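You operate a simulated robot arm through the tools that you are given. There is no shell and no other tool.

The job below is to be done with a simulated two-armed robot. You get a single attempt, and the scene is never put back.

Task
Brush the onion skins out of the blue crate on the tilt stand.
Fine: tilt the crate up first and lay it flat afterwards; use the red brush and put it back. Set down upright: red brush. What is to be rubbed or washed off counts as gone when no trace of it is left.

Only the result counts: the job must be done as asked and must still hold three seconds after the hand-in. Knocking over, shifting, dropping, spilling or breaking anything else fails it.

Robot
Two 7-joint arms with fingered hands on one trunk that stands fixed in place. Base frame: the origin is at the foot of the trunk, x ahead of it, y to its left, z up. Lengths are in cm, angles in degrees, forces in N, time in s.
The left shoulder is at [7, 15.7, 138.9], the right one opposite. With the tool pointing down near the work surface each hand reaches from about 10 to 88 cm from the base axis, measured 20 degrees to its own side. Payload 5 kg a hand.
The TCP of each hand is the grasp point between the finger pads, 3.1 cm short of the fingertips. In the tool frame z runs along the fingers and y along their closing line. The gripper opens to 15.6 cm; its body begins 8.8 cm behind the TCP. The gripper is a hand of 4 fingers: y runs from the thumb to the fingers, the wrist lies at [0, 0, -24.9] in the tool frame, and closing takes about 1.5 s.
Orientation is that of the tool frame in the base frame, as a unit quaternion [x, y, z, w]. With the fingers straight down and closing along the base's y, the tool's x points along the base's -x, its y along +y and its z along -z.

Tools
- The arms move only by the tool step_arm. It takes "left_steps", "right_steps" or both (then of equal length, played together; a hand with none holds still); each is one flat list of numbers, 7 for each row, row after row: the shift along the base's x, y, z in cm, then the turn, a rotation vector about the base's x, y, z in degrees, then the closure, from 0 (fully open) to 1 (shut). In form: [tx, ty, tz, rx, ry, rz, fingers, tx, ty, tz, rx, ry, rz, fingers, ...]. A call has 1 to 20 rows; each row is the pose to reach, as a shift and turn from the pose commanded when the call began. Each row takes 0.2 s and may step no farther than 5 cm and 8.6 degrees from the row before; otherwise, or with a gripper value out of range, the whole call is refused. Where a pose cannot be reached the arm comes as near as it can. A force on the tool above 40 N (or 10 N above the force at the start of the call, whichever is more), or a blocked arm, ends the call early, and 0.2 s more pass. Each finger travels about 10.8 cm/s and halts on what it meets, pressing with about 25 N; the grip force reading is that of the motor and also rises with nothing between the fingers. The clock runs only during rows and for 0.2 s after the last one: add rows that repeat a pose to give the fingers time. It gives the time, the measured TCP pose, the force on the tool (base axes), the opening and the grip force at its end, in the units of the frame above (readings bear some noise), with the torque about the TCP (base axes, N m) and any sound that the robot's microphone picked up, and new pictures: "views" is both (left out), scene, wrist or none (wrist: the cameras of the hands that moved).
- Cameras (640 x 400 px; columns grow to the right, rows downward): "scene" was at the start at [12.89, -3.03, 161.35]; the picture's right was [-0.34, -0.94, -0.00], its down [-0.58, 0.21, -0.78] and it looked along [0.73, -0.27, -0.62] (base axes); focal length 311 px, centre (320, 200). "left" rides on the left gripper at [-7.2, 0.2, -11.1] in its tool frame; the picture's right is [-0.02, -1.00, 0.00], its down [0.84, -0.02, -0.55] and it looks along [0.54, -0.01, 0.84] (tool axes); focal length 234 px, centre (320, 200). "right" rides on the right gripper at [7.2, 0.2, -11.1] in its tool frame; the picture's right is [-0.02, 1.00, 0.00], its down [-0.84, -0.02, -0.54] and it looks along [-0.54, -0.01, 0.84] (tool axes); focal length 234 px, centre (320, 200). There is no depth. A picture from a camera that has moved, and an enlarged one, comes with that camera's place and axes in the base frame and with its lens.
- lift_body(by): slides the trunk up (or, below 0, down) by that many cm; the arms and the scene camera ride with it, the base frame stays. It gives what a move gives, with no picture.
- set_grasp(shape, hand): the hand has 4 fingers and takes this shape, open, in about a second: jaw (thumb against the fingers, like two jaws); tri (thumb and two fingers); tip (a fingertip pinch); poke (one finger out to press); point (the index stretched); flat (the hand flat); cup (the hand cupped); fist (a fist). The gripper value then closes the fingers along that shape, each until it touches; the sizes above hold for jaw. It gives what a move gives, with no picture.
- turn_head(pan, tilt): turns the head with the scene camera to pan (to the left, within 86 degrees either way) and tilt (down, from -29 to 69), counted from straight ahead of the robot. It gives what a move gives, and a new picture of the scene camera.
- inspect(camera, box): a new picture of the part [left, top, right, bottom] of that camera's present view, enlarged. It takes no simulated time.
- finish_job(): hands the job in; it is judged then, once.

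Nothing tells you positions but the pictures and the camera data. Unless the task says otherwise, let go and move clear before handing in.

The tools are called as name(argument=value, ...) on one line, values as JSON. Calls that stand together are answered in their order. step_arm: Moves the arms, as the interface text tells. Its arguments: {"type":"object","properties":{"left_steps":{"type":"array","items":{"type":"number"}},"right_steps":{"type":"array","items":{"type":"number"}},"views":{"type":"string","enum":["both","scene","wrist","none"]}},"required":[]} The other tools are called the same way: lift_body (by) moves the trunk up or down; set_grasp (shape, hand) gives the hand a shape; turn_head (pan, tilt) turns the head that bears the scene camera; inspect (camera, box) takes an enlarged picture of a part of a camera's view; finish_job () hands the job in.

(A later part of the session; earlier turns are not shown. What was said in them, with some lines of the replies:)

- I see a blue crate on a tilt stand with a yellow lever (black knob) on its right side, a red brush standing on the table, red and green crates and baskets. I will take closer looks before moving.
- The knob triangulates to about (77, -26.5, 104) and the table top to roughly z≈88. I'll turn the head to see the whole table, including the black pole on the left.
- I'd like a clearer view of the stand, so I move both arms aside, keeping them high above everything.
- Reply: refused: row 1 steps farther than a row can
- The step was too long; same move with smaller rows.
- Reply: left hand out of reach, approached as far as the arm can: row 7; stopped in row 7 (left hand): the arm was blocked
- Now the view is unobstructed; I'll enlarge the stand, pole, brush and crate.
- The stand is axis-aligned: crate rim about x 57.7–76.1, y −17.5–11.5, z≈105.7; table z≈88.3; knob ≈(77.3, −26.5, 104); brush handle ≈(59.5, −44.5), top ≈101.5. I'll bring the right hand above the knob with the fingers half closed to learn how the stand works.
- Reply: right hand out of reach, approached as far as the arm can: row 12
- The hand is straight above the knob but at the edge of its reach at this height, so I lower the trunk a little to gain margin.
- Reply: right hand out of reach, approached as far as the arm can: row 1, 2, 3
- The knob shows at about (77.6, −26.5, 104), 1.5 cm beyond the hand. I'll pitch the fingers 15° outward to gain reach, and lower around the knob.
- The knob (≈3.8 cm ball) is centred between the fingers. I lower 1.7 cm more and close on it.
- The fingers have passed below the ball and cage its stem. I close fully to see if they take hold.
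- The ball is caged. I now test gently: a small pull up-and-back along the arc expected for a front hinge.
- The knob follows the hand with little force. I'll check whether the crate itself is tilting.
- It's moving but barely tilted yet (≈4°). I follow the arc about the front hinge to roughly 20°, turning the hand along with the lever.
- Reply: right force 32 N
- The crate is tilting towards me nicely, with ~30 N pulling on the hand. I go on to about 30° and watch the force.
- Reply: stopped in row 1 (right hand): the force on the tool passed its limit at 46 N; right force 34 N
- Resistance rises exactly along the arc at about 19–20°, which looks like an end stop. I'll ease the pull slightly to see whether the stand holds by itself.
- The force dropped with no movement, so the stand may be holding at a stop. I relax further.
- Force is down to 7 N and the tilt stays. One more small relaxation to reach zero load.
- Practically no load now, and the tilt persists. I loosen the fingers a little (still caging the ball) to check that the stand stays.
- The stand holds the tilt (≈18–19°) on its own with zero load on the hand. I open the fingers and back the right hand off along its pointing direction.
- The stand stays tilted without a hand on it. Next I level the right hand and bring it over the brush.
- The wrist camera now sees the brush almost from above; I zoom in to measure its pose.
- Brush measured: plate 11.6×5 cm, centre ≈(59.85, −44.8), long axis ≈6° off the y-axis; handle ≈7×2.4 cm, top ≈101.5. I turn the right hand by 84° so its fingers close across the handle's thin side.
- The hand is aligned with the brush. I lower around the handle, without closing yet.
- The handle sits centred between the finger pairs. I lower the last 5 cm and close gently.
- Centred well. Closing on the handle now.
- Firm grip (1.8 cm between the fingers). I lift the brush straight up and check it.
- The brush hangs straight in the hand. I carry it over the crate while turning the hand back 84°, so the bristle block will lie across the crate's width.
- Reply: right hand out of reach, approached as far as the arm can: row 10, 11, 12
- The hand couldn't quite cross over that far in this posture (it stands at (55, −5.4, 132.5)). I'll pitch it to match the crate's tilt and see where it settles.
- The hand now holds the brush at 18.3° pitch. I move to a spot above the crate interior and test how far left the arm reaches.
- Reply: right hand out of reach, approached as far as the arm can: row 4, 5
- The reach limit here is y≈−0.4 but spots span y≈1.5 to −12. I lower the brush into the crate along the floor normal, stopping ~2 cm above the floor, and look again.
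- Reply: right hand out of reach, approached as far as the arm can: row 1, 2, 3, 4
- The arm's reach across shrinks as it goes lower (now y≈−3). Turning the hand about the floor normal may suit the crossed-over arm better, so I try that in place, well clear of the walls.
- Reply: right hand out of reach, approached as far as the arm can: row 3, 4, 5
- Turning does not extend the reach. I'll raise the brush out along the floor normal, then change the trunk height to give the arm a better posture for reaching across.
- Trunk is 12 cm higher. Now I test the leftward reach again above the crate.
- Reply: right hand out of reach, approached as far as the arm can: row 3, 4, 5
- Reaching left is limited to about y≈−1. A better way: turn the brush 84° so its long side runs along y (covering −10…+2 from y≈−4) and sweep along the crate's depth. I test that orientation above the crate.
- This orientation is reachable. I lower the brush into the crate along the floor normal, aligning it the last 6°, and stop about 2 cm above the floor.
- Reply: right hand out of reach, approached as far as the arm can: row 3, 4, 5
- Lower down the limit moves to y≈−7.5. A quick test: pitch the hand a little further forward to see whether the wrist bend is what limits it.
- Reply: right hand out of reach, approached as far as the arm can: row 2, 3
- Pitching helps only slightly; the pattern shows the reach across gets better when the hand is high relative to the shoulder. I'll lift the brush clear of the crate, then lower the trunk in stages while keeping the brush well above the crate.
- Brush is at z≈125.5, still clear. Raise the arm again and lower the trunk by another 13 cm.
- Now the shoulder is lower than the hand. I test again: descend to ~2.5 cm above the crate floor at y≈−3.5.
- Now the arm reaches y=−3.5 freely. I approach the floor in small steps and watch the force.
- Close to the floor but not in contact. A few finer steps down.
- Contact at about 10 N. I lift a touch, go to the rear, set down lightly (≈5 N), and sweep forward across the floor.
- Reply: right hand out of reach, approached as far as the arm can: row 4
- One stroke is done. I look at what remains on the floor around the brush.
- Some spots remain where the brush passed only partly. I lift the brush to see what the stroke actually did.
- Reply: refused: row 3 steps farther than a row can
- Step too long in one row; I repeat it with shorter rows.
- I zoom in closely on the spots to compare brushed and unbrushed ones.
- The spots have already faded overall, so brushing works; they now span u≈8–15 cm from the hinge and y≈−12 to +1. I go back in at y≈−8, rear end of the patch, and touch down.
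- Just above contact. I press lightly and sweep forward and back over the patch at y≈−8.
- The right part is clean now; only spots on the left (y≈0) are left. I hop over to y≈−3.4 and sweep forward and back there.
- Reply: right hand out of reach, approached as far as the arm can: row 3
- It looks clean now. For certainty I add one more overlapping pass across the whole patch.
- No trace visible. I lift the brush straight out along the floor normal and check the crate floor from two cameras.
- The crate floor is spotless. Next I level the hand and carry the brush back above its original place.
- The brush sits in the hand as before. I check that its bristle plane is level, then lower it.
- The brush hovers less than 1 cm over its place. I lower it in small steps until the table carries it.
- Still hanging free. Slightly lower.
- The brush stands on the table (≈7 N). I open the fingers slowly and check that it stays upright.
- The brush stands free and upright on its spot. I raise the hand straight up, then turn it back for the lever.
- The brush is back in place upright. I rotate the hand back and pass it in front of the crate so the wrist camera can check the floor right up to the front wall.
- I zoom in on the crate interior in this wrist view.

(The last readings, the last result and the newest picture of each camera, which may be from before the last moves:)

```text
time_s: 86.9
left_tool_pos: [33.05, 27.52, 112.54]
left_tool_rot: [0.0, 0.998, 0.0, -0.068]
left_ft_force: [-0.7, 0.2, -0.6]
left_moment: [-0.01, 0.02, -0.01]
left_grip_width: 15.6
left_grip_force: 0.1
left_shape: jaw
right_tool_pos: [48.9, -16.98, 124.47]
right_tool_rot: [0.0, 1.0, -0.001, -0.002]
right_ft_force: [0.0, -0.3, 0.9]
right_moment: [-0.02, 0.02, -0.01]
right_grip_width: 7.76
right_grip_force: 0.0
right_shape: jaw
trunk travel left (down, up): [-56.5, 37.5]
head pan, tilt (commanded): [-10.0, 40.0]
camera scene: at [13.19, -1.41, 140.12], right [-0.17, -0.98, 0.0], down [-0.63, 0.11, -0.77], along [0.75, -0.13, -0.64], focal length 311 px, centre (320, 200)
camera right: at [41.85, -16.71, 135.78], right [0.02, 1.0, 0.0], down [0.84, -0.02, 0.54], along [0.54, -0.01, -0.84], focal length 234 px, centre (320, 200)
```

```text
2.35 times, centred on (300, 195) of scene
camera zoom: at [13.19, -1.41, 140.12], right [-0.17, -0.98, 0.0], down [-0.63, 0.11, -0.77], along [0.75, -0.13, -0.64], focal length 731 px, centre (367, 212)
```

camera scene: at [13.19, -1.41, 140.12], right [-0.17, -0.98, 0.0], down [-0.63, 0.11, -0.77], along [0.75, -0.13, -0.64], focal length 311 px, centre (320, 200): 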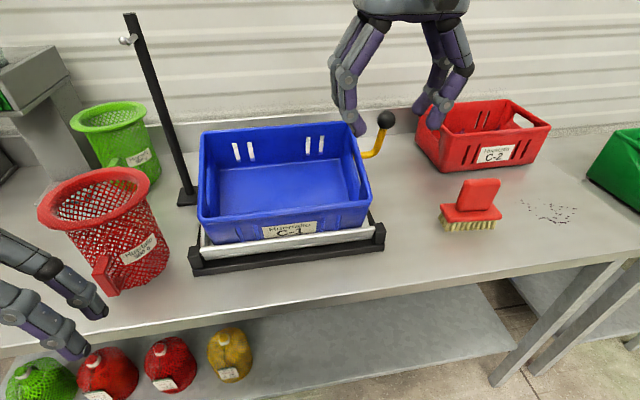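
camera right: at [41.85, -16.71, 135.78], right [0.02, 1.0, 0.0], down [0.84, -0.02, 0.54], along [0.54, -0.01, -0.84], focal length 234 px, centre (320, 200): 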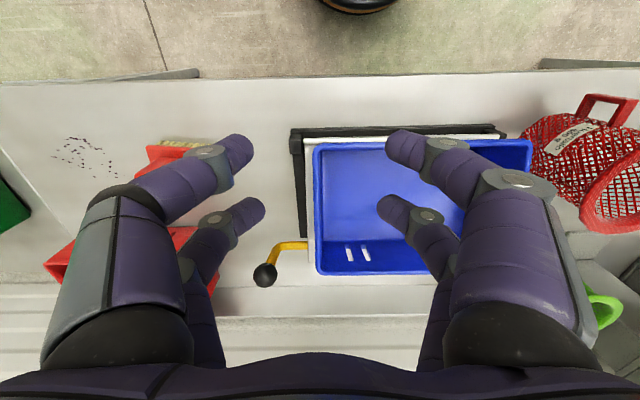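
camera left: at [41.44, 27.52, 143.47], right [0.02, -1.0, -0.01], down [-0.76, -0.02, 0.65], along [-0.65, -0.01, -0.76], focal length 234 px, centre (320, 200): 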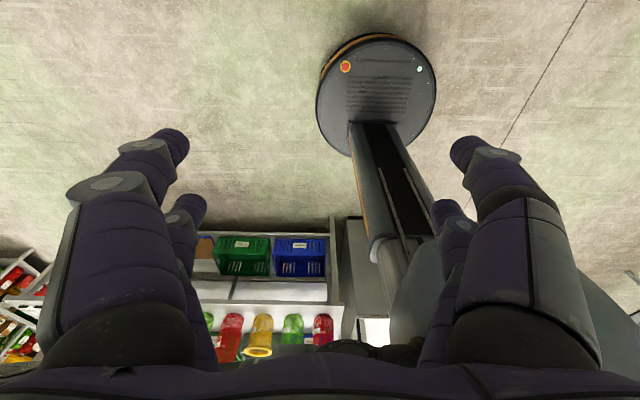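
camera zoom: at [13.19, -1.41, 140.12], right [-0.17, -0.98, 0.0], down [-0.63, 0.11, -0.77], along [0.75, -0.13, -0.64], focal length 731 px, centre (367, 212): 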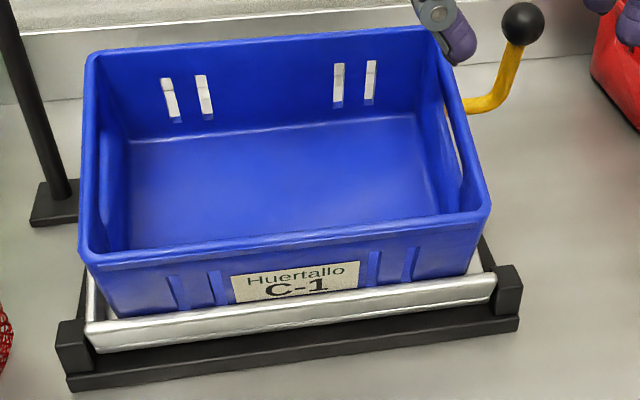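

Everything visible is clean. One more look from further right, closing the fingers so they don't block the view.

step_arm(right_steps=[0, -4.5, 0, 0, 0, 0, 0.5, 0, -9, 0, 0, 0, 0, 0.5, 0, -13.5, 0, 0, 0, 0, 0.5, 0, -16, 0, 0, 0, 0, 0.5], views="wrist")

inspect(camera="right", box=[360, 120, 640, 280])

```text
time_s: 87.9
left_tool_pos: [32.88, 27.37, 112.66]
left_tool_rot: [-0.001, 0.998, 0.002, -0.069]
left_ft_force: [-0.2, -0.6, 0.0]
left_moment: [0.0, 0.02, 0.01]
left_grip_width: 15.63
left_grip_force: 0.0
left_shape: jaw
right_tool_pos: [48.81, -33.1, 124.55]
right_tool_rot: [-0.001, 1.0, 0.0, -0.003]
right_ft_force: [0.9, 0.9, -0.1]
right_moment: [0.0, -0.02, 0.0]
right_grip_width: 7.77
right_grip_force: 0.0
right_shape: jaw
trunk travel left (down, up): [-56.5, 37.5]
head pan, tilt (commanded): [-10.0, 40.0]
camera right: at [41.8, -32.97, 135.76], right [0.02, 1.0, 0.0], down [0.84, -0.02, 0.54], along [0.54, -0.01, -0.84], focal length 234 px, centre (320, 200)
```

right: 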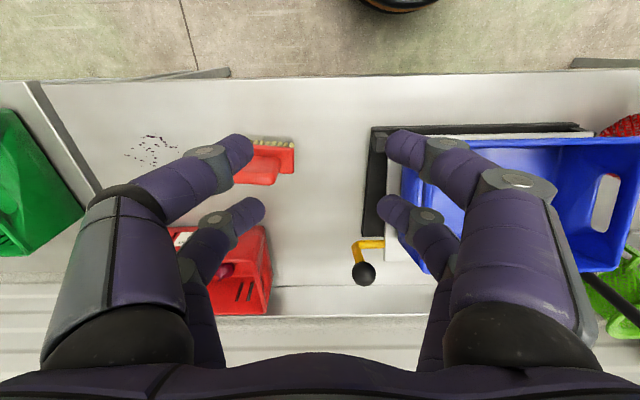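

```text
2.29 times, centred on (500, 200) of right
camera zoom: at [41.8, -32.97, 135.76], right [0.02, 1.0, 0.0], down [0.84, -0.02, 0.54], along [0.54, -0.01, -0.84], focal length 535 px, centre (-91, 200)
```

zoom: 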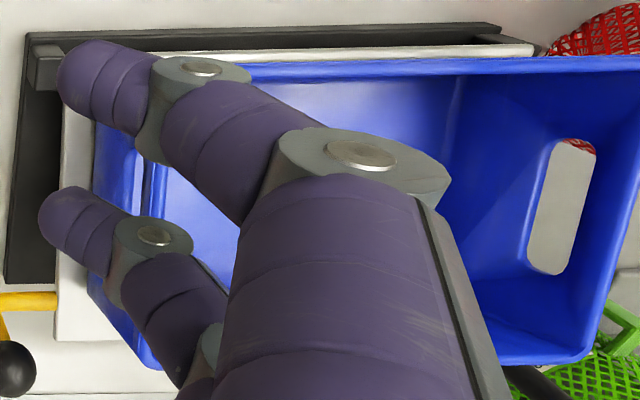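

Clean from this side as well. Now I go back to the lever: pitch the hand 31.8° as when I released it and approach the knob along the finger direction.

step_arm(right_steps=[3.28, 1.32, 0.5, 0, -6.4, 0, 0.5, 6.56, 2.64, 0.5, 0, -12.8, 0, 0.5, 9.84, 3.96, 0, 0, -19.2, 0, 0.5, 13.1, 5.3, -1.5, 0, -25.6, 0, 0.5, 16.4, 6.6, -3, 0, -31.8, 0, 0.5, 16.4, 6.6, -3, 0, -31.8, 0, 0.5], views="both")

```text
time_s: 89.3
left_tool_pos: [32.78, 27.48, 112.65]
left_tool_rot: [0.0, 0.998, 0.002, -0.067]
left_ft_force: [0.2, 0.3, -0.2]
left_moment: [-0.02, -0.03, 0.0]
left_grip_width: 15.58
left_grip_force: 0.2
left_shape: jaw
right_tool_pos: [65.37, -26.62, 121.83]
right_tool_rot: [0.0, 0.962, -0.001, 0.273]
right_ft_force: [0.5, 0.4, 0.3]
right_moment: [0.02, 0.01, 0.03]
right_grip_width: 7.76
right_grip_force: 0.1
right_shape: jaw
trunk travel left (down, up): [-56.5, 37.5]
head pan, tilt (commanded): [-10.0, 40.0]
camera scene: at [13.08, -1.52, 140.14], right [-0.17, -0.98, 0.0], down [-0.63, 0.11, -0.77], along [0.75, -0.13, -0.64], focal length 311 px, centre (320, 200)
camera right: at [53.41, -26.3, 127.44], right [0.02, 1.0, 0.01], down [0.43, -0.02, 0.9], along [0.9, -0.01, -0.43], focal length 234 px, centre (320, 200)
```

scene: 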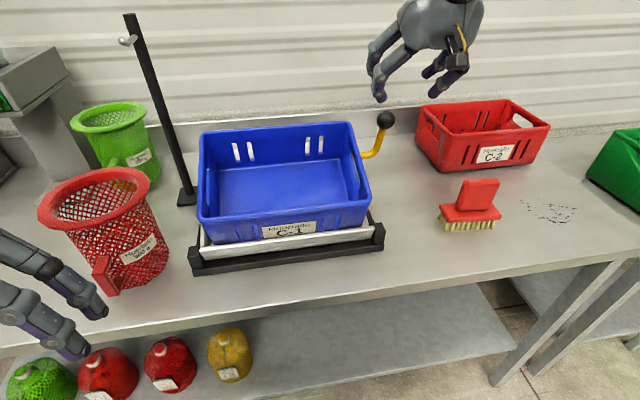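
right: 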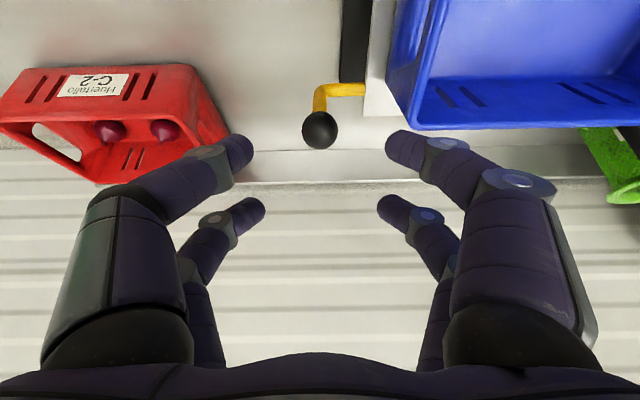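

Aligned as before. I advance around the knob along the finger direction.

step_arm(right_steps=[1.44, 0, -2.42, 0, 0, 0, 0.5, 2.88, 0, -4.84, 0, 0, 0, 0.5, 4.32, 0.05, -7.26, 0, 0, 0, 0.5, 5.76, 0.1, -9.68, 0, 0, 0, 0.5, 7.2, 0.1, -12.1, 0, 0, 0, 0.5, 7.2, 0.1, -12.1, 0, 0, 0, 0.6, 7.2, 0.1, -12.1, 0, 0, 0, 0.7, 7.2, 0.1, -12.1, 0, 0, 0, 0.8], views="wrist")

```text
time_s: 91.1
left_tool_pos: [32.84, 27.38, 112.68]
left_tool_rot: [0.0, 0.998, 0.002, -0.068]
left_ft_force: [0.1, 0.9, -0.2]
left_moment: [0.01, -0.01, -0.01]
left_grip_width: 15.57
left_grip_force: 0.0
left_shape: jaw
right_tool_pos: [72.57, -26.39, 109.46]
right_tool_rot: [0.0, 0.962, -0.001, 0.272]
right_ft_force: [0.4, 0.6, 1.1]
right_moment: [0.01, 0.02, -0.04]
right_grip_width: 3.18
right_grip_force: 0.0
right_shape: jaw
trunk travel left (down, up): [-56.5, 37.5]
head pan, tilt (commanded): [-10.0, 40.0]
camera right: at [60.69, -26.19, 115.2], right [0.02, 1.0, 0.01], down [0.43, -0.02, 0.9], along [0.9, -0.01, -0.43], focal length 234 px, centre (320, 200)
```

right: 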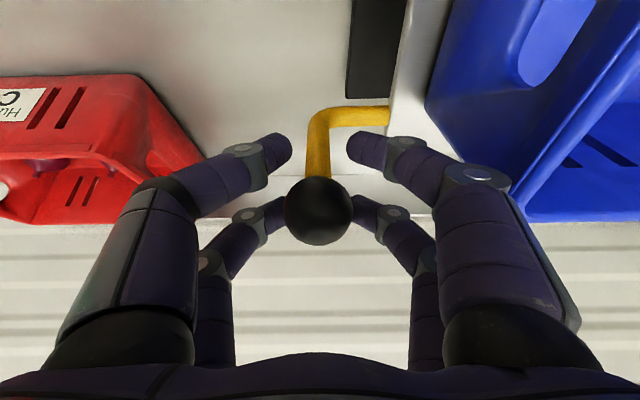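

The ball is caged again. I close and lower the crate slowly along the same arc, stopping near 4° to check.

step_arm(right_steps=[0, 0, 0, 0, 0, 0, 0.9, 0, 0, 0, 0, 0, 0, 1.0, 0, 0, 0, 0, 0, 0, 1.0, 0.42, 0, -0.37, 0, 1.3, 0, 1.0, 0.82, 0, -0.75, 0, 2.6, 0, 1.0, 1.27, 0, -1.2, 0, 4.1, 0, 1.0, 1.72, 0, -1.66, 0, 5.6, 0, 1.0, 2.15, 0, -2.13, 0, 7.1, 0, 1.0, 2.56, 0, -2.61, 0, 8.6, 0, 1.0, 2.97, 0, -3.11, 0, 10.1, 0, 1.0, 3.36, 0, -3.61, 0, 11.6, 0, 1.0, 3.74, 0, -4.13, 0, 13.1, 0, 1.0, 4.1, 0, -4.65, 0, 14.6, 0, 1.0], views="both")

inspect(camera="scene", box=[180, 100, 420, 290])

```text
time_s: 93.9
left_tool_pos: [33.04, 27.39, 112.51]
left_tool_rot: [-0.002, 0.998, 0.001, -0.068]
left_ft_force: [0.6, 0.5, 0.3]
left_moment: [-0.01, 0.02, 0.02]
left_grip_width: 15.6
left_grip_force: 0.1
left_shape: jaw
right_tool_pos: [76.86, -26.48, 104.74]
right_tool_rot: [-0.001, 0.989, -0.001, 0.147]
right_ft_force: [7.9, -2.2, -3.8]
right_moment: [-0.03, 0.02, 0.0]
right_grip_width: 0.01
right_grip_force: 24.9
right_shape: jaw
trunk travel left (down, up): [-56.5, 37.5]
head pan, tilt (commanded): [-10.0, 40.0]
camera scene: at [13.41, -1.58, 140.1], right [-0.17, -0.98, 0.0], down [-0.63, 0.11, -0.76], along [0.75, -0.13, -0.64], focal length 311 px, centre (320, 200)
camera right: at [66.8, -26.2, 113.24], right [0.02, 1.0, 0.01], down [0.64, -0.02, 0.76], along [0.76, -0.01, -0.64], focal length 234 px, centre (320, 200)
```

scene: 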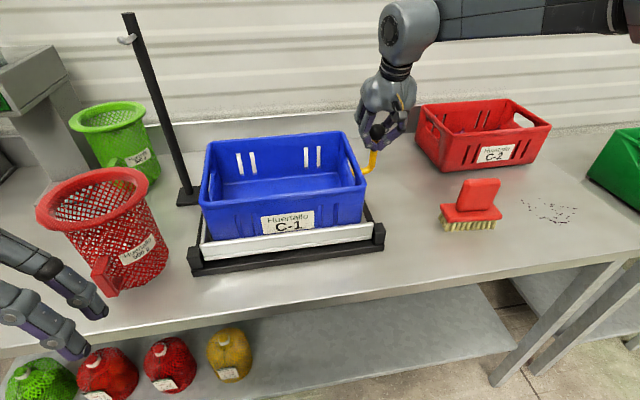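
right: 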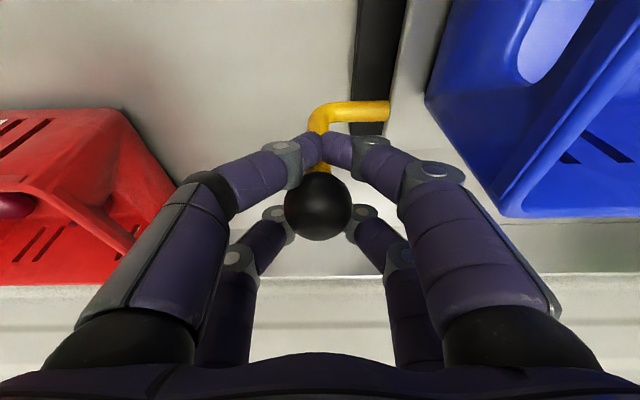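

```text
2.11 times, centred on (300, 195) of scene
camera zoom: at [13.41, -1.58, 140.1], right [-0.17, -0.98, 0.0], down [-0.63, 0.11, -0.76], along [0.75, -0.13, -0.64], focal length 654 px, centre (362, 210)
```

zoom: 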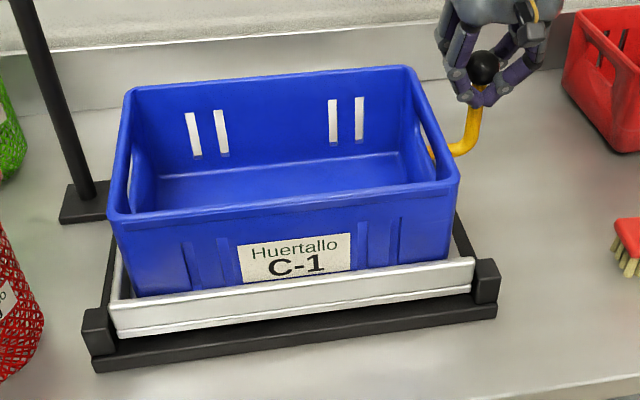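

Nearly flat. I continue the last few degrees down to the stop, watching for the contact force.

step_arm(right_steps=[0.24, 0, -0.35, 0, 1, 0, 1.0, 0.47, 0, -0.71, 0, 2, 0, 1.0, 0.7, 0, -1.08, 0, 3, 0, 1.0, 0.91, 0, -1.44, 0, 4, 0, 1.0, 1.02, 0, -1.63, 0, 4, 0, 1.0], views="none")

inspect(camera="scene", box=[180, 100, 420, 290])

```text
time_s: 95.1
left_tool_pos: [32.67, 27.39, 112.57]
left_tool_rot: [-0.001, 0.998, 0.002, -0.068]
left_ft_force: [0.4, 0.0, 0.0]
left_moment: [-0.05, 0.0, 0.0]
left_grip_width: 15.58
left_grip_force: 0.1
left_shape: jaw
right_tool_pos: [77.66, -26.27, 103.22]
right_tool_rot: [-0.002, 0.994, 0.001, 0.112]
right_ft_force: [2.9, -1.5, -0.2]
right_moment: [0.02, -0.02, -0.02]
right_grip_width: 0.0
right_grip_force: 25.3
right_shape: jaw
trunk travel left (down, up): [-56.5, 37.5]
head pan, tilt (commanded): [-10.0, 40.0]
```

```text
2.11 times, centred on (300, 195) of scene
camera zoom: at [13.19, -1.54, 140.13], right [-0.17, -0.98, 0.0], down [-0.63, 0.11, -0.77], along [0.75, -0.13, -0.64], focal length 654 px, centre (362, 210)
```

zoom: 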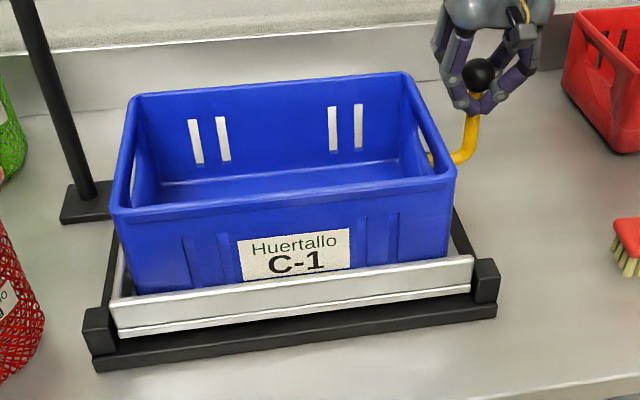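

Looks flat with little force. I push slightly further down to confirm it's against the stop.

step_arm(right_steps=[0.1, 0, -0.2, 0, 0, 0, 1.0, 0.2, 0, -0.4, 0, 0, 0, 1.0, 0.3, 0, -0.6, 0, 0, 0, 1.0], views="wrist")

```text
time_s: 95.9
left_tool_pos: [32.89, 27.5, 112.61]
left_tool_rot: [-0.001, 0.998, 0.001, -0.069]
left_ft_force: [-0.2, 0.6, 0.2]
left_moment: [0.01, 0.01, -0.02]
left_grip_width: 15.57
left_grip_force: 0.0
left_shape: jaw
right_tool_pos: [77.86, -26.34, 102.6]
right_tool_rot: [-0.001, 0.994, -0.001, 0.113]
right_ft_force: [-0.4, -0.2, -0.6]
right_moment: [-0.03, 0.01, 0.02]
right_grip_width: 0.0
right_grip_force: 25.5
right_shape: jaw
trunk travel left (down, up): [-56.5, 37.5]
head pan, tilt (commanded): [-10.0, 40.0]
camera right: at [68.49, -26.19, 111.84], right [0.02, 1.0, 0.0], down [0.69, -0.02, 0.72], along [0.72, -0.01, -0.69], focal length 234 px, centre (320, 200)
```

right: 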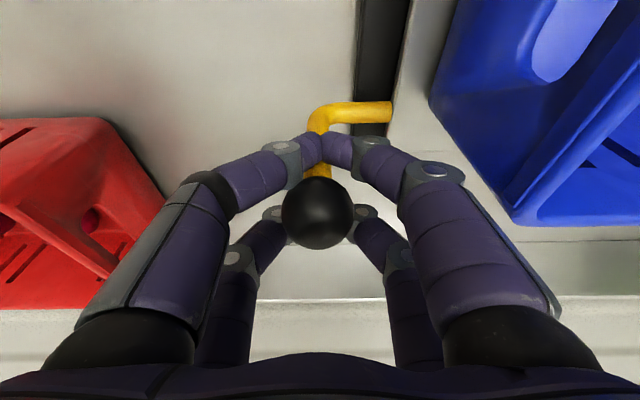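

The hand slid down along the stem while the knob stayed, with zero load – the tray rests on its lower stop. I open the fingers and back off upward.

step_arm(right_steps=[0, 0, 0.6, 0, 0, 0, 0.9, 0, 0, 1.0, 0, 0, 0, 0.75, 0, 0, 1.0, 0, 0, 0, 0.6, 0, 0, 1.0, 0, 0, 0, 0.5, -0.3, 0, 2.5, 0, 0, 0, 0.5, -0.9, 0, 5, 0, 0, 0, 0.5, -1.8, 0, 9, 0, 0, 0, 0.5, -2.8, 0, 13, 0, 0, 0, 0.5, -4, 0, 17, 0, 0, 0, 0.5], views="both")

```text
time_s: 97.9
left_tool_pos: [32.66, 27.49, 112.55]
left_tool_rot: [-0.001, 0.998, 0.001, -0.066]
left_ft_force: [-0.7, 0.1, -1.1]
left_moment: [0.0, -0.04, 0.0]
left_grip_width: 15.6
left_grip_force: 0.0
left_shape: jaw
right_tool_pos: [73.84, -26.4, 119.61]
right_tool_rot: [0.0, 0.993, -0.001, 0.114]
right_ft_force: [-1.2, -0.8, -0.2]
right_moment: [-0.02, -0.03, 0.01]
right_grip_width: 7.74
right_grip_force: 0.1
right_shape: jaw
trunk travel left (down, up): [-56.5, 37.5]
head pan, tilt (commanded): [-10.0, 40.0]
camera scene: at [13.03, -1.49, 140.13], right [-0.17, -0.98, 0.0], down [-0.63, 0.11, -0.77], along [0.76, -0.13, -0.64], focal length 311 px, centre (320, 200)
camera right: at [64.43, -26.21, 128.91], right [0.02, 1.0, 0.0], down [0.69, -0.02, 0.72], along [0.72, -0.01, -0.69], focal length 234 px, centre (320, 200)
```

scene: 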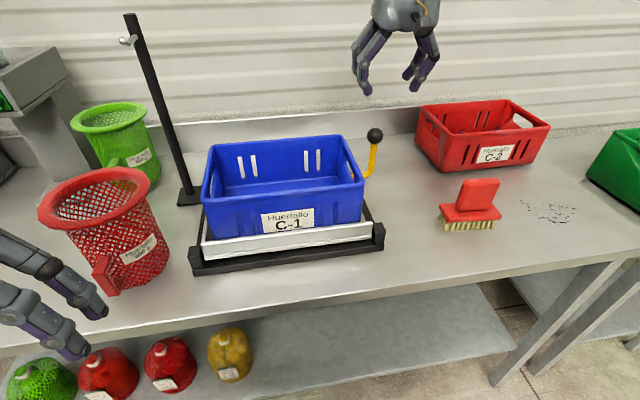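
right: 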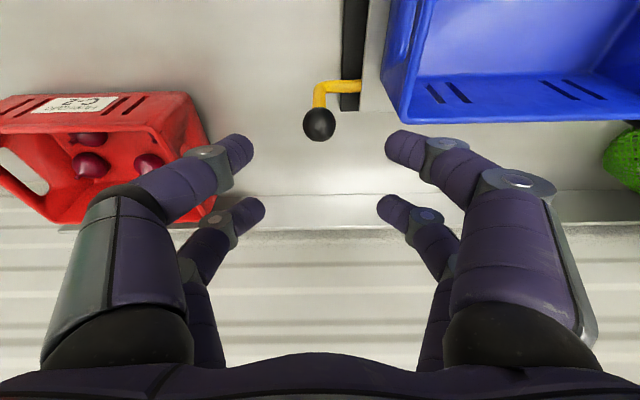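

The lever stands at its original place, so the crate lies flat. I withdraw the right hand and raise the trunk to the starting height to compare the scene with the first picture.

step_arm(right_steps=[-4.3, -0.7, 1, 0, 2, 0, 0.5, -8.6, -1.4, 2, 0, 4, 0, 0.4, -12.9, -2.1, 3, 0, 6, 0, 0.3, -17.2, -2.8, 3, 0, 8, 0, 0.2, -21.5, -3.5, 3, 0, 10, 0, 0.1, -25.8, -4.2, 3, 0, 12, 0, 0, -30.1, -5, 3, 0, 13.1, 0, 0], views="none")

lift_body(by=21)

turn_head(pan=-20.2, tilt=38.5)

```text
time_s: 99.5
left_tool_pos: [32.57, 27.41, 112.68]
left_tool_rot: [-0.001, 0.998, 0.002, -0.066]
left_ft_force: [-0.4, 0.1, 0.4]
left_moment: [0.01, -0.08, -0.02]
left_grip_width: 15.61
left_grip_force: 0.0
left_shape: jaw
right_tool_pos: [43.59, -31.5, 122.61]
right_tool_rot: [-0.001, 1.0, 0.0, 0.0]
right_ft_force: [-0.6, 0.0, -0.1]
right_moment: [0.01, -0.04, 0.01]
right_grip_width: 15.6
right_grip_force: 0.1
right_shape: jaw
trunk travel left (down, up): [-56.5, 37.5]
head pan, tilt (commanded): [-10.0, 40.0]
```

```text
time_s: 101.7
left_tool_pos: [32.96, 27.54, 133.58]
left_tool_rot: [-0.001, 0.998, 0.002, -0.068]
left_ft_force: [-0.6, -0.1, 1.2]
left_moment: [-0.01, -0.01, -0.01]
left_grip_width: 15.58
left_grip_force: 0.0
left_shape: jaw
right_tool_pos: [43.83, -31.39, 143.56]
right_tool_rot: [0.0, 1.0, 0.0, -0.001]
right_ft_force: [0.5, 0.3, -0.2]
right_moment: [-0.01, 0.0, 0.02]
right_grip_width: 15.61
right_grip_force: 0.1
right_shape: jaw
trunk travel left (down, up): [-77.5, 16.5]
head pan, tilt (commanded): [-10.0, 40.0]
```

```text
time_s: 102.5
left_tool_pos: [32.79, 27.55, 133.59]
left_tool_rot: [-0.001, 0.998, 0.002, -0.067]
left_ft_force: [0.2, -0.1, -0.8]
left_moment: [0.02, 0.02, -0.01]
left_grip_width: 15.6
left_grip_force: 0.1
left_shape: jaw
right_tool_pos: [43.87, -31.46, 143.51]
right_tool_rot: [-0.001, 1.0, 0.0, -0.001]
right_ft_force: [0.1, 0.9, 0.0]
right_moment: [0.01, 0.02, -0.01]
right_grip_width: 15.59
right_grip_force: 0.1
right_shape: jaw
trunk travel left (down, up): [-77.5, 16.5]
head pan, tilt (commanded): [-20.2, 38.5]
camera scene: at [12.88, -3.03, 161.35], right [-0.34, -0.94, 0.0], down [-0.58, 0.21, -0.78], along [0.73, -0.27, -0.62], focal length 311 px, centre (320, 200)
```

scene: 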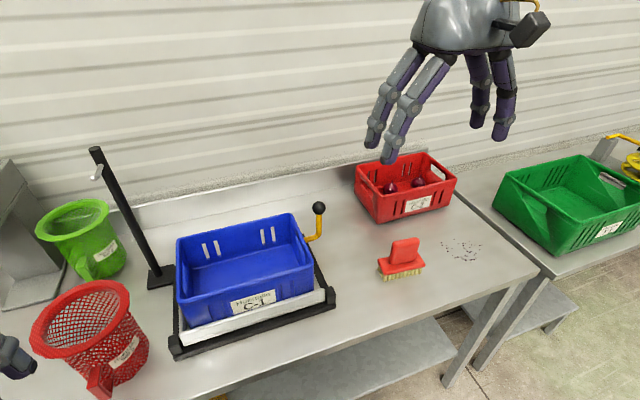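

The view matches the starting picture, minus the skins. I compare the same enlarged parts as at the start.

inspect(camera="scene", box=[150, 180, 350, 370])

inspect(camera="scene", box=[340, 140, 500, 300])

```text
2.11 times, centred on (250, 275) of scene
camera zoom: at [12.88, -3.03, 161.35], right [-0.34, -0.94, 0.0], down [-0.58, 0.21, -0.78], along [0.73, -0.27, -0.62], focal length 654 px, centre (467, 42)
```

zoom: 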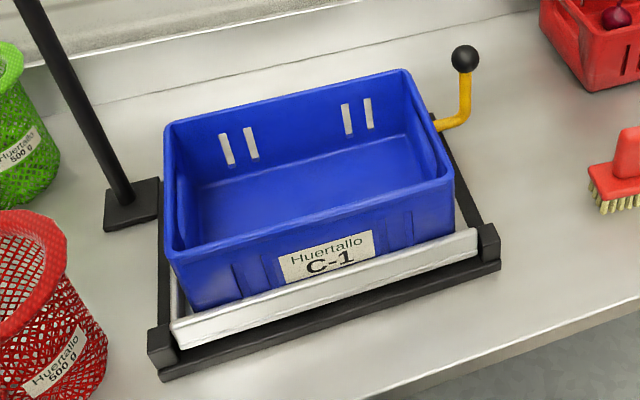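

```text
2.50 times, centred on (420, 220) of scene
camera zoom: at [12.88, -3.03, 161.35], right [-0.34, -0.94, 0.0], down [-0.58, 0.21, -0.78], along [0.73, -0.27, -0.62], focal length 777 px, centre (70, 150)
```

zoom: 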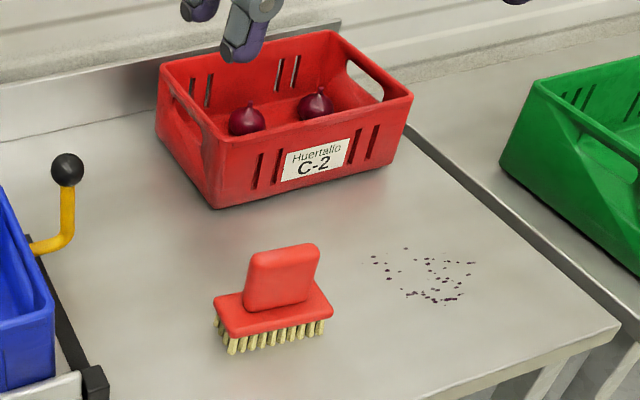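

Crate, lever, brush and everything else match the starting picture. As a last check of the floor by the front wall, I bring the left hand back to its starting spot, whose camera looks straight into the crate.

step_arm(left_steps=[3, -3, 1, 0, -2, 0, 0, 6, -6, 2, 0, -4, 0, 0, 9, -9, 3, 0, -6, 0, 0, 12, -12, 3.4, 0, -7.7, 0, 0, 15, -15, 3.4, 0, -7.7, 0, 0, 18, -18, 3.4, 0, -7.7, 0, 0, 20.2, -20.7, 3.4, 0, -7.7, 0, 0], views="wrist")

inspect(camera="left", box=[240, 0, 640, 120])

```text
time_s: 104.1
left_tool_pos: [53.13, 6.56, 137.07]
left_tool_rot: [-0.001, 1.0, 0.002, -0.001]
left_ft_force: [0.3, 0.3, -0.4]
left_moment: [0.04, -0.01, 0.01]
left_grip_width: 15.58
left_grip_force: 0.2
left_shape: jaw
right_tool_pos: [44.07, -31.57, 143.49]
right_tool_rot: [-0.002, 1.0, 0.0, 0.0]
right_ft_force: [0.5, 0.4, -0.3]
right_moment: [0.03, 0.02, -0.02]
right_grip_width: 15.58
right_grip_force: 0.2
right_shape: jaw
trunk travel left (down, up): [-77.5, 16.5]
head pan, tilt (commanded): [-20.2, 38.5]
camera left: at [60.18, 6.68, 147.96], right [0.03, -1.0, 0.0], down [-0.84, -0.02, 0.55], along [-0.55, -0.01, -0.84], focal length 234 px, centre (320, 200)
```

left: 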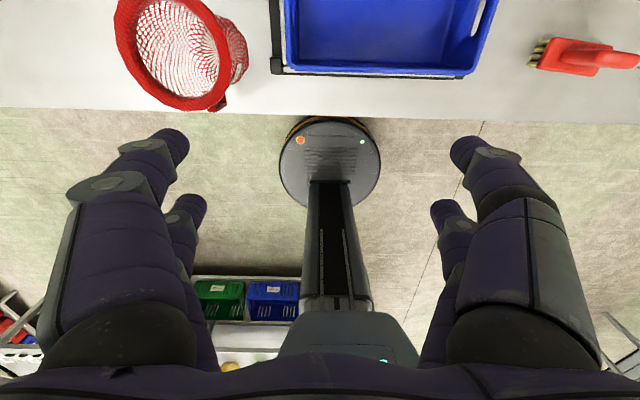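

```text
1.60 times, centred on (440, 60) of left
camera zoom: at [60.18, 6.68, 147.96], right [0.03, -1.0, 0.0], down [-0.84, -0.02, 0.55], along [-0.55, -0.01, -0.84], focal length 375 px, centre (128, 424)
```

zoom: 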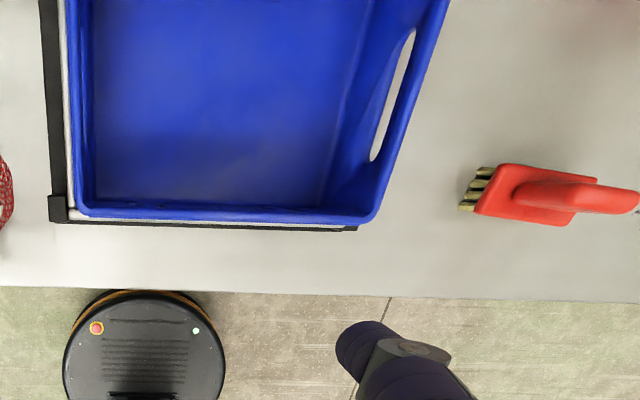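

The floor appears clean right up to the front wall; one final enlarged look.

inspect(camera="left", box=[280, 0, 480, 90])

```text
3.20 times, centred on (380, 45) of left
camera zoom: at [60.18, 6.68, 147.96], right [0.03, -1.0, 0.0], down [-0.84, -0.02, 0.55], along [-0.55, -0.01, -0.84], focal length 749 px, centre (128, 696)
```

zoom: 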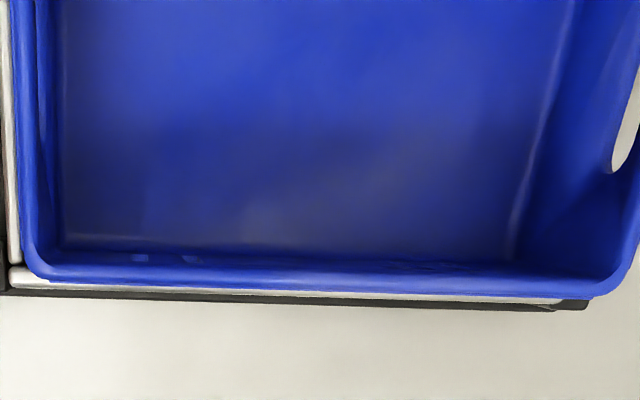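

The crate is clean and lies flat, the red brush stands upright on its original spot, and both hands are clear of everything. I hand the job in.

finish_job()

```text
The job is handed in.
```

The onion skins are out of the blue crate, and I've handed the job in. I haven't seen the judge's result.

- **Crate:** I tilted it up to about 18–19°, where the stand held by itself, brushed the floor, then laid it flat again. Close-ups from the scene and both wrist cameras show no skins left, including along the front wall.
- **Red brush:** It stands upright where I picked it up, to within a few millimetres by the hand's position readings.
- **Everything else:** The other crates, baskets and table match the first picture. I left the separate patch of skins on the table by the brush, since the job only covered the crate.

Both hands were open and clear of everything when I handed in.
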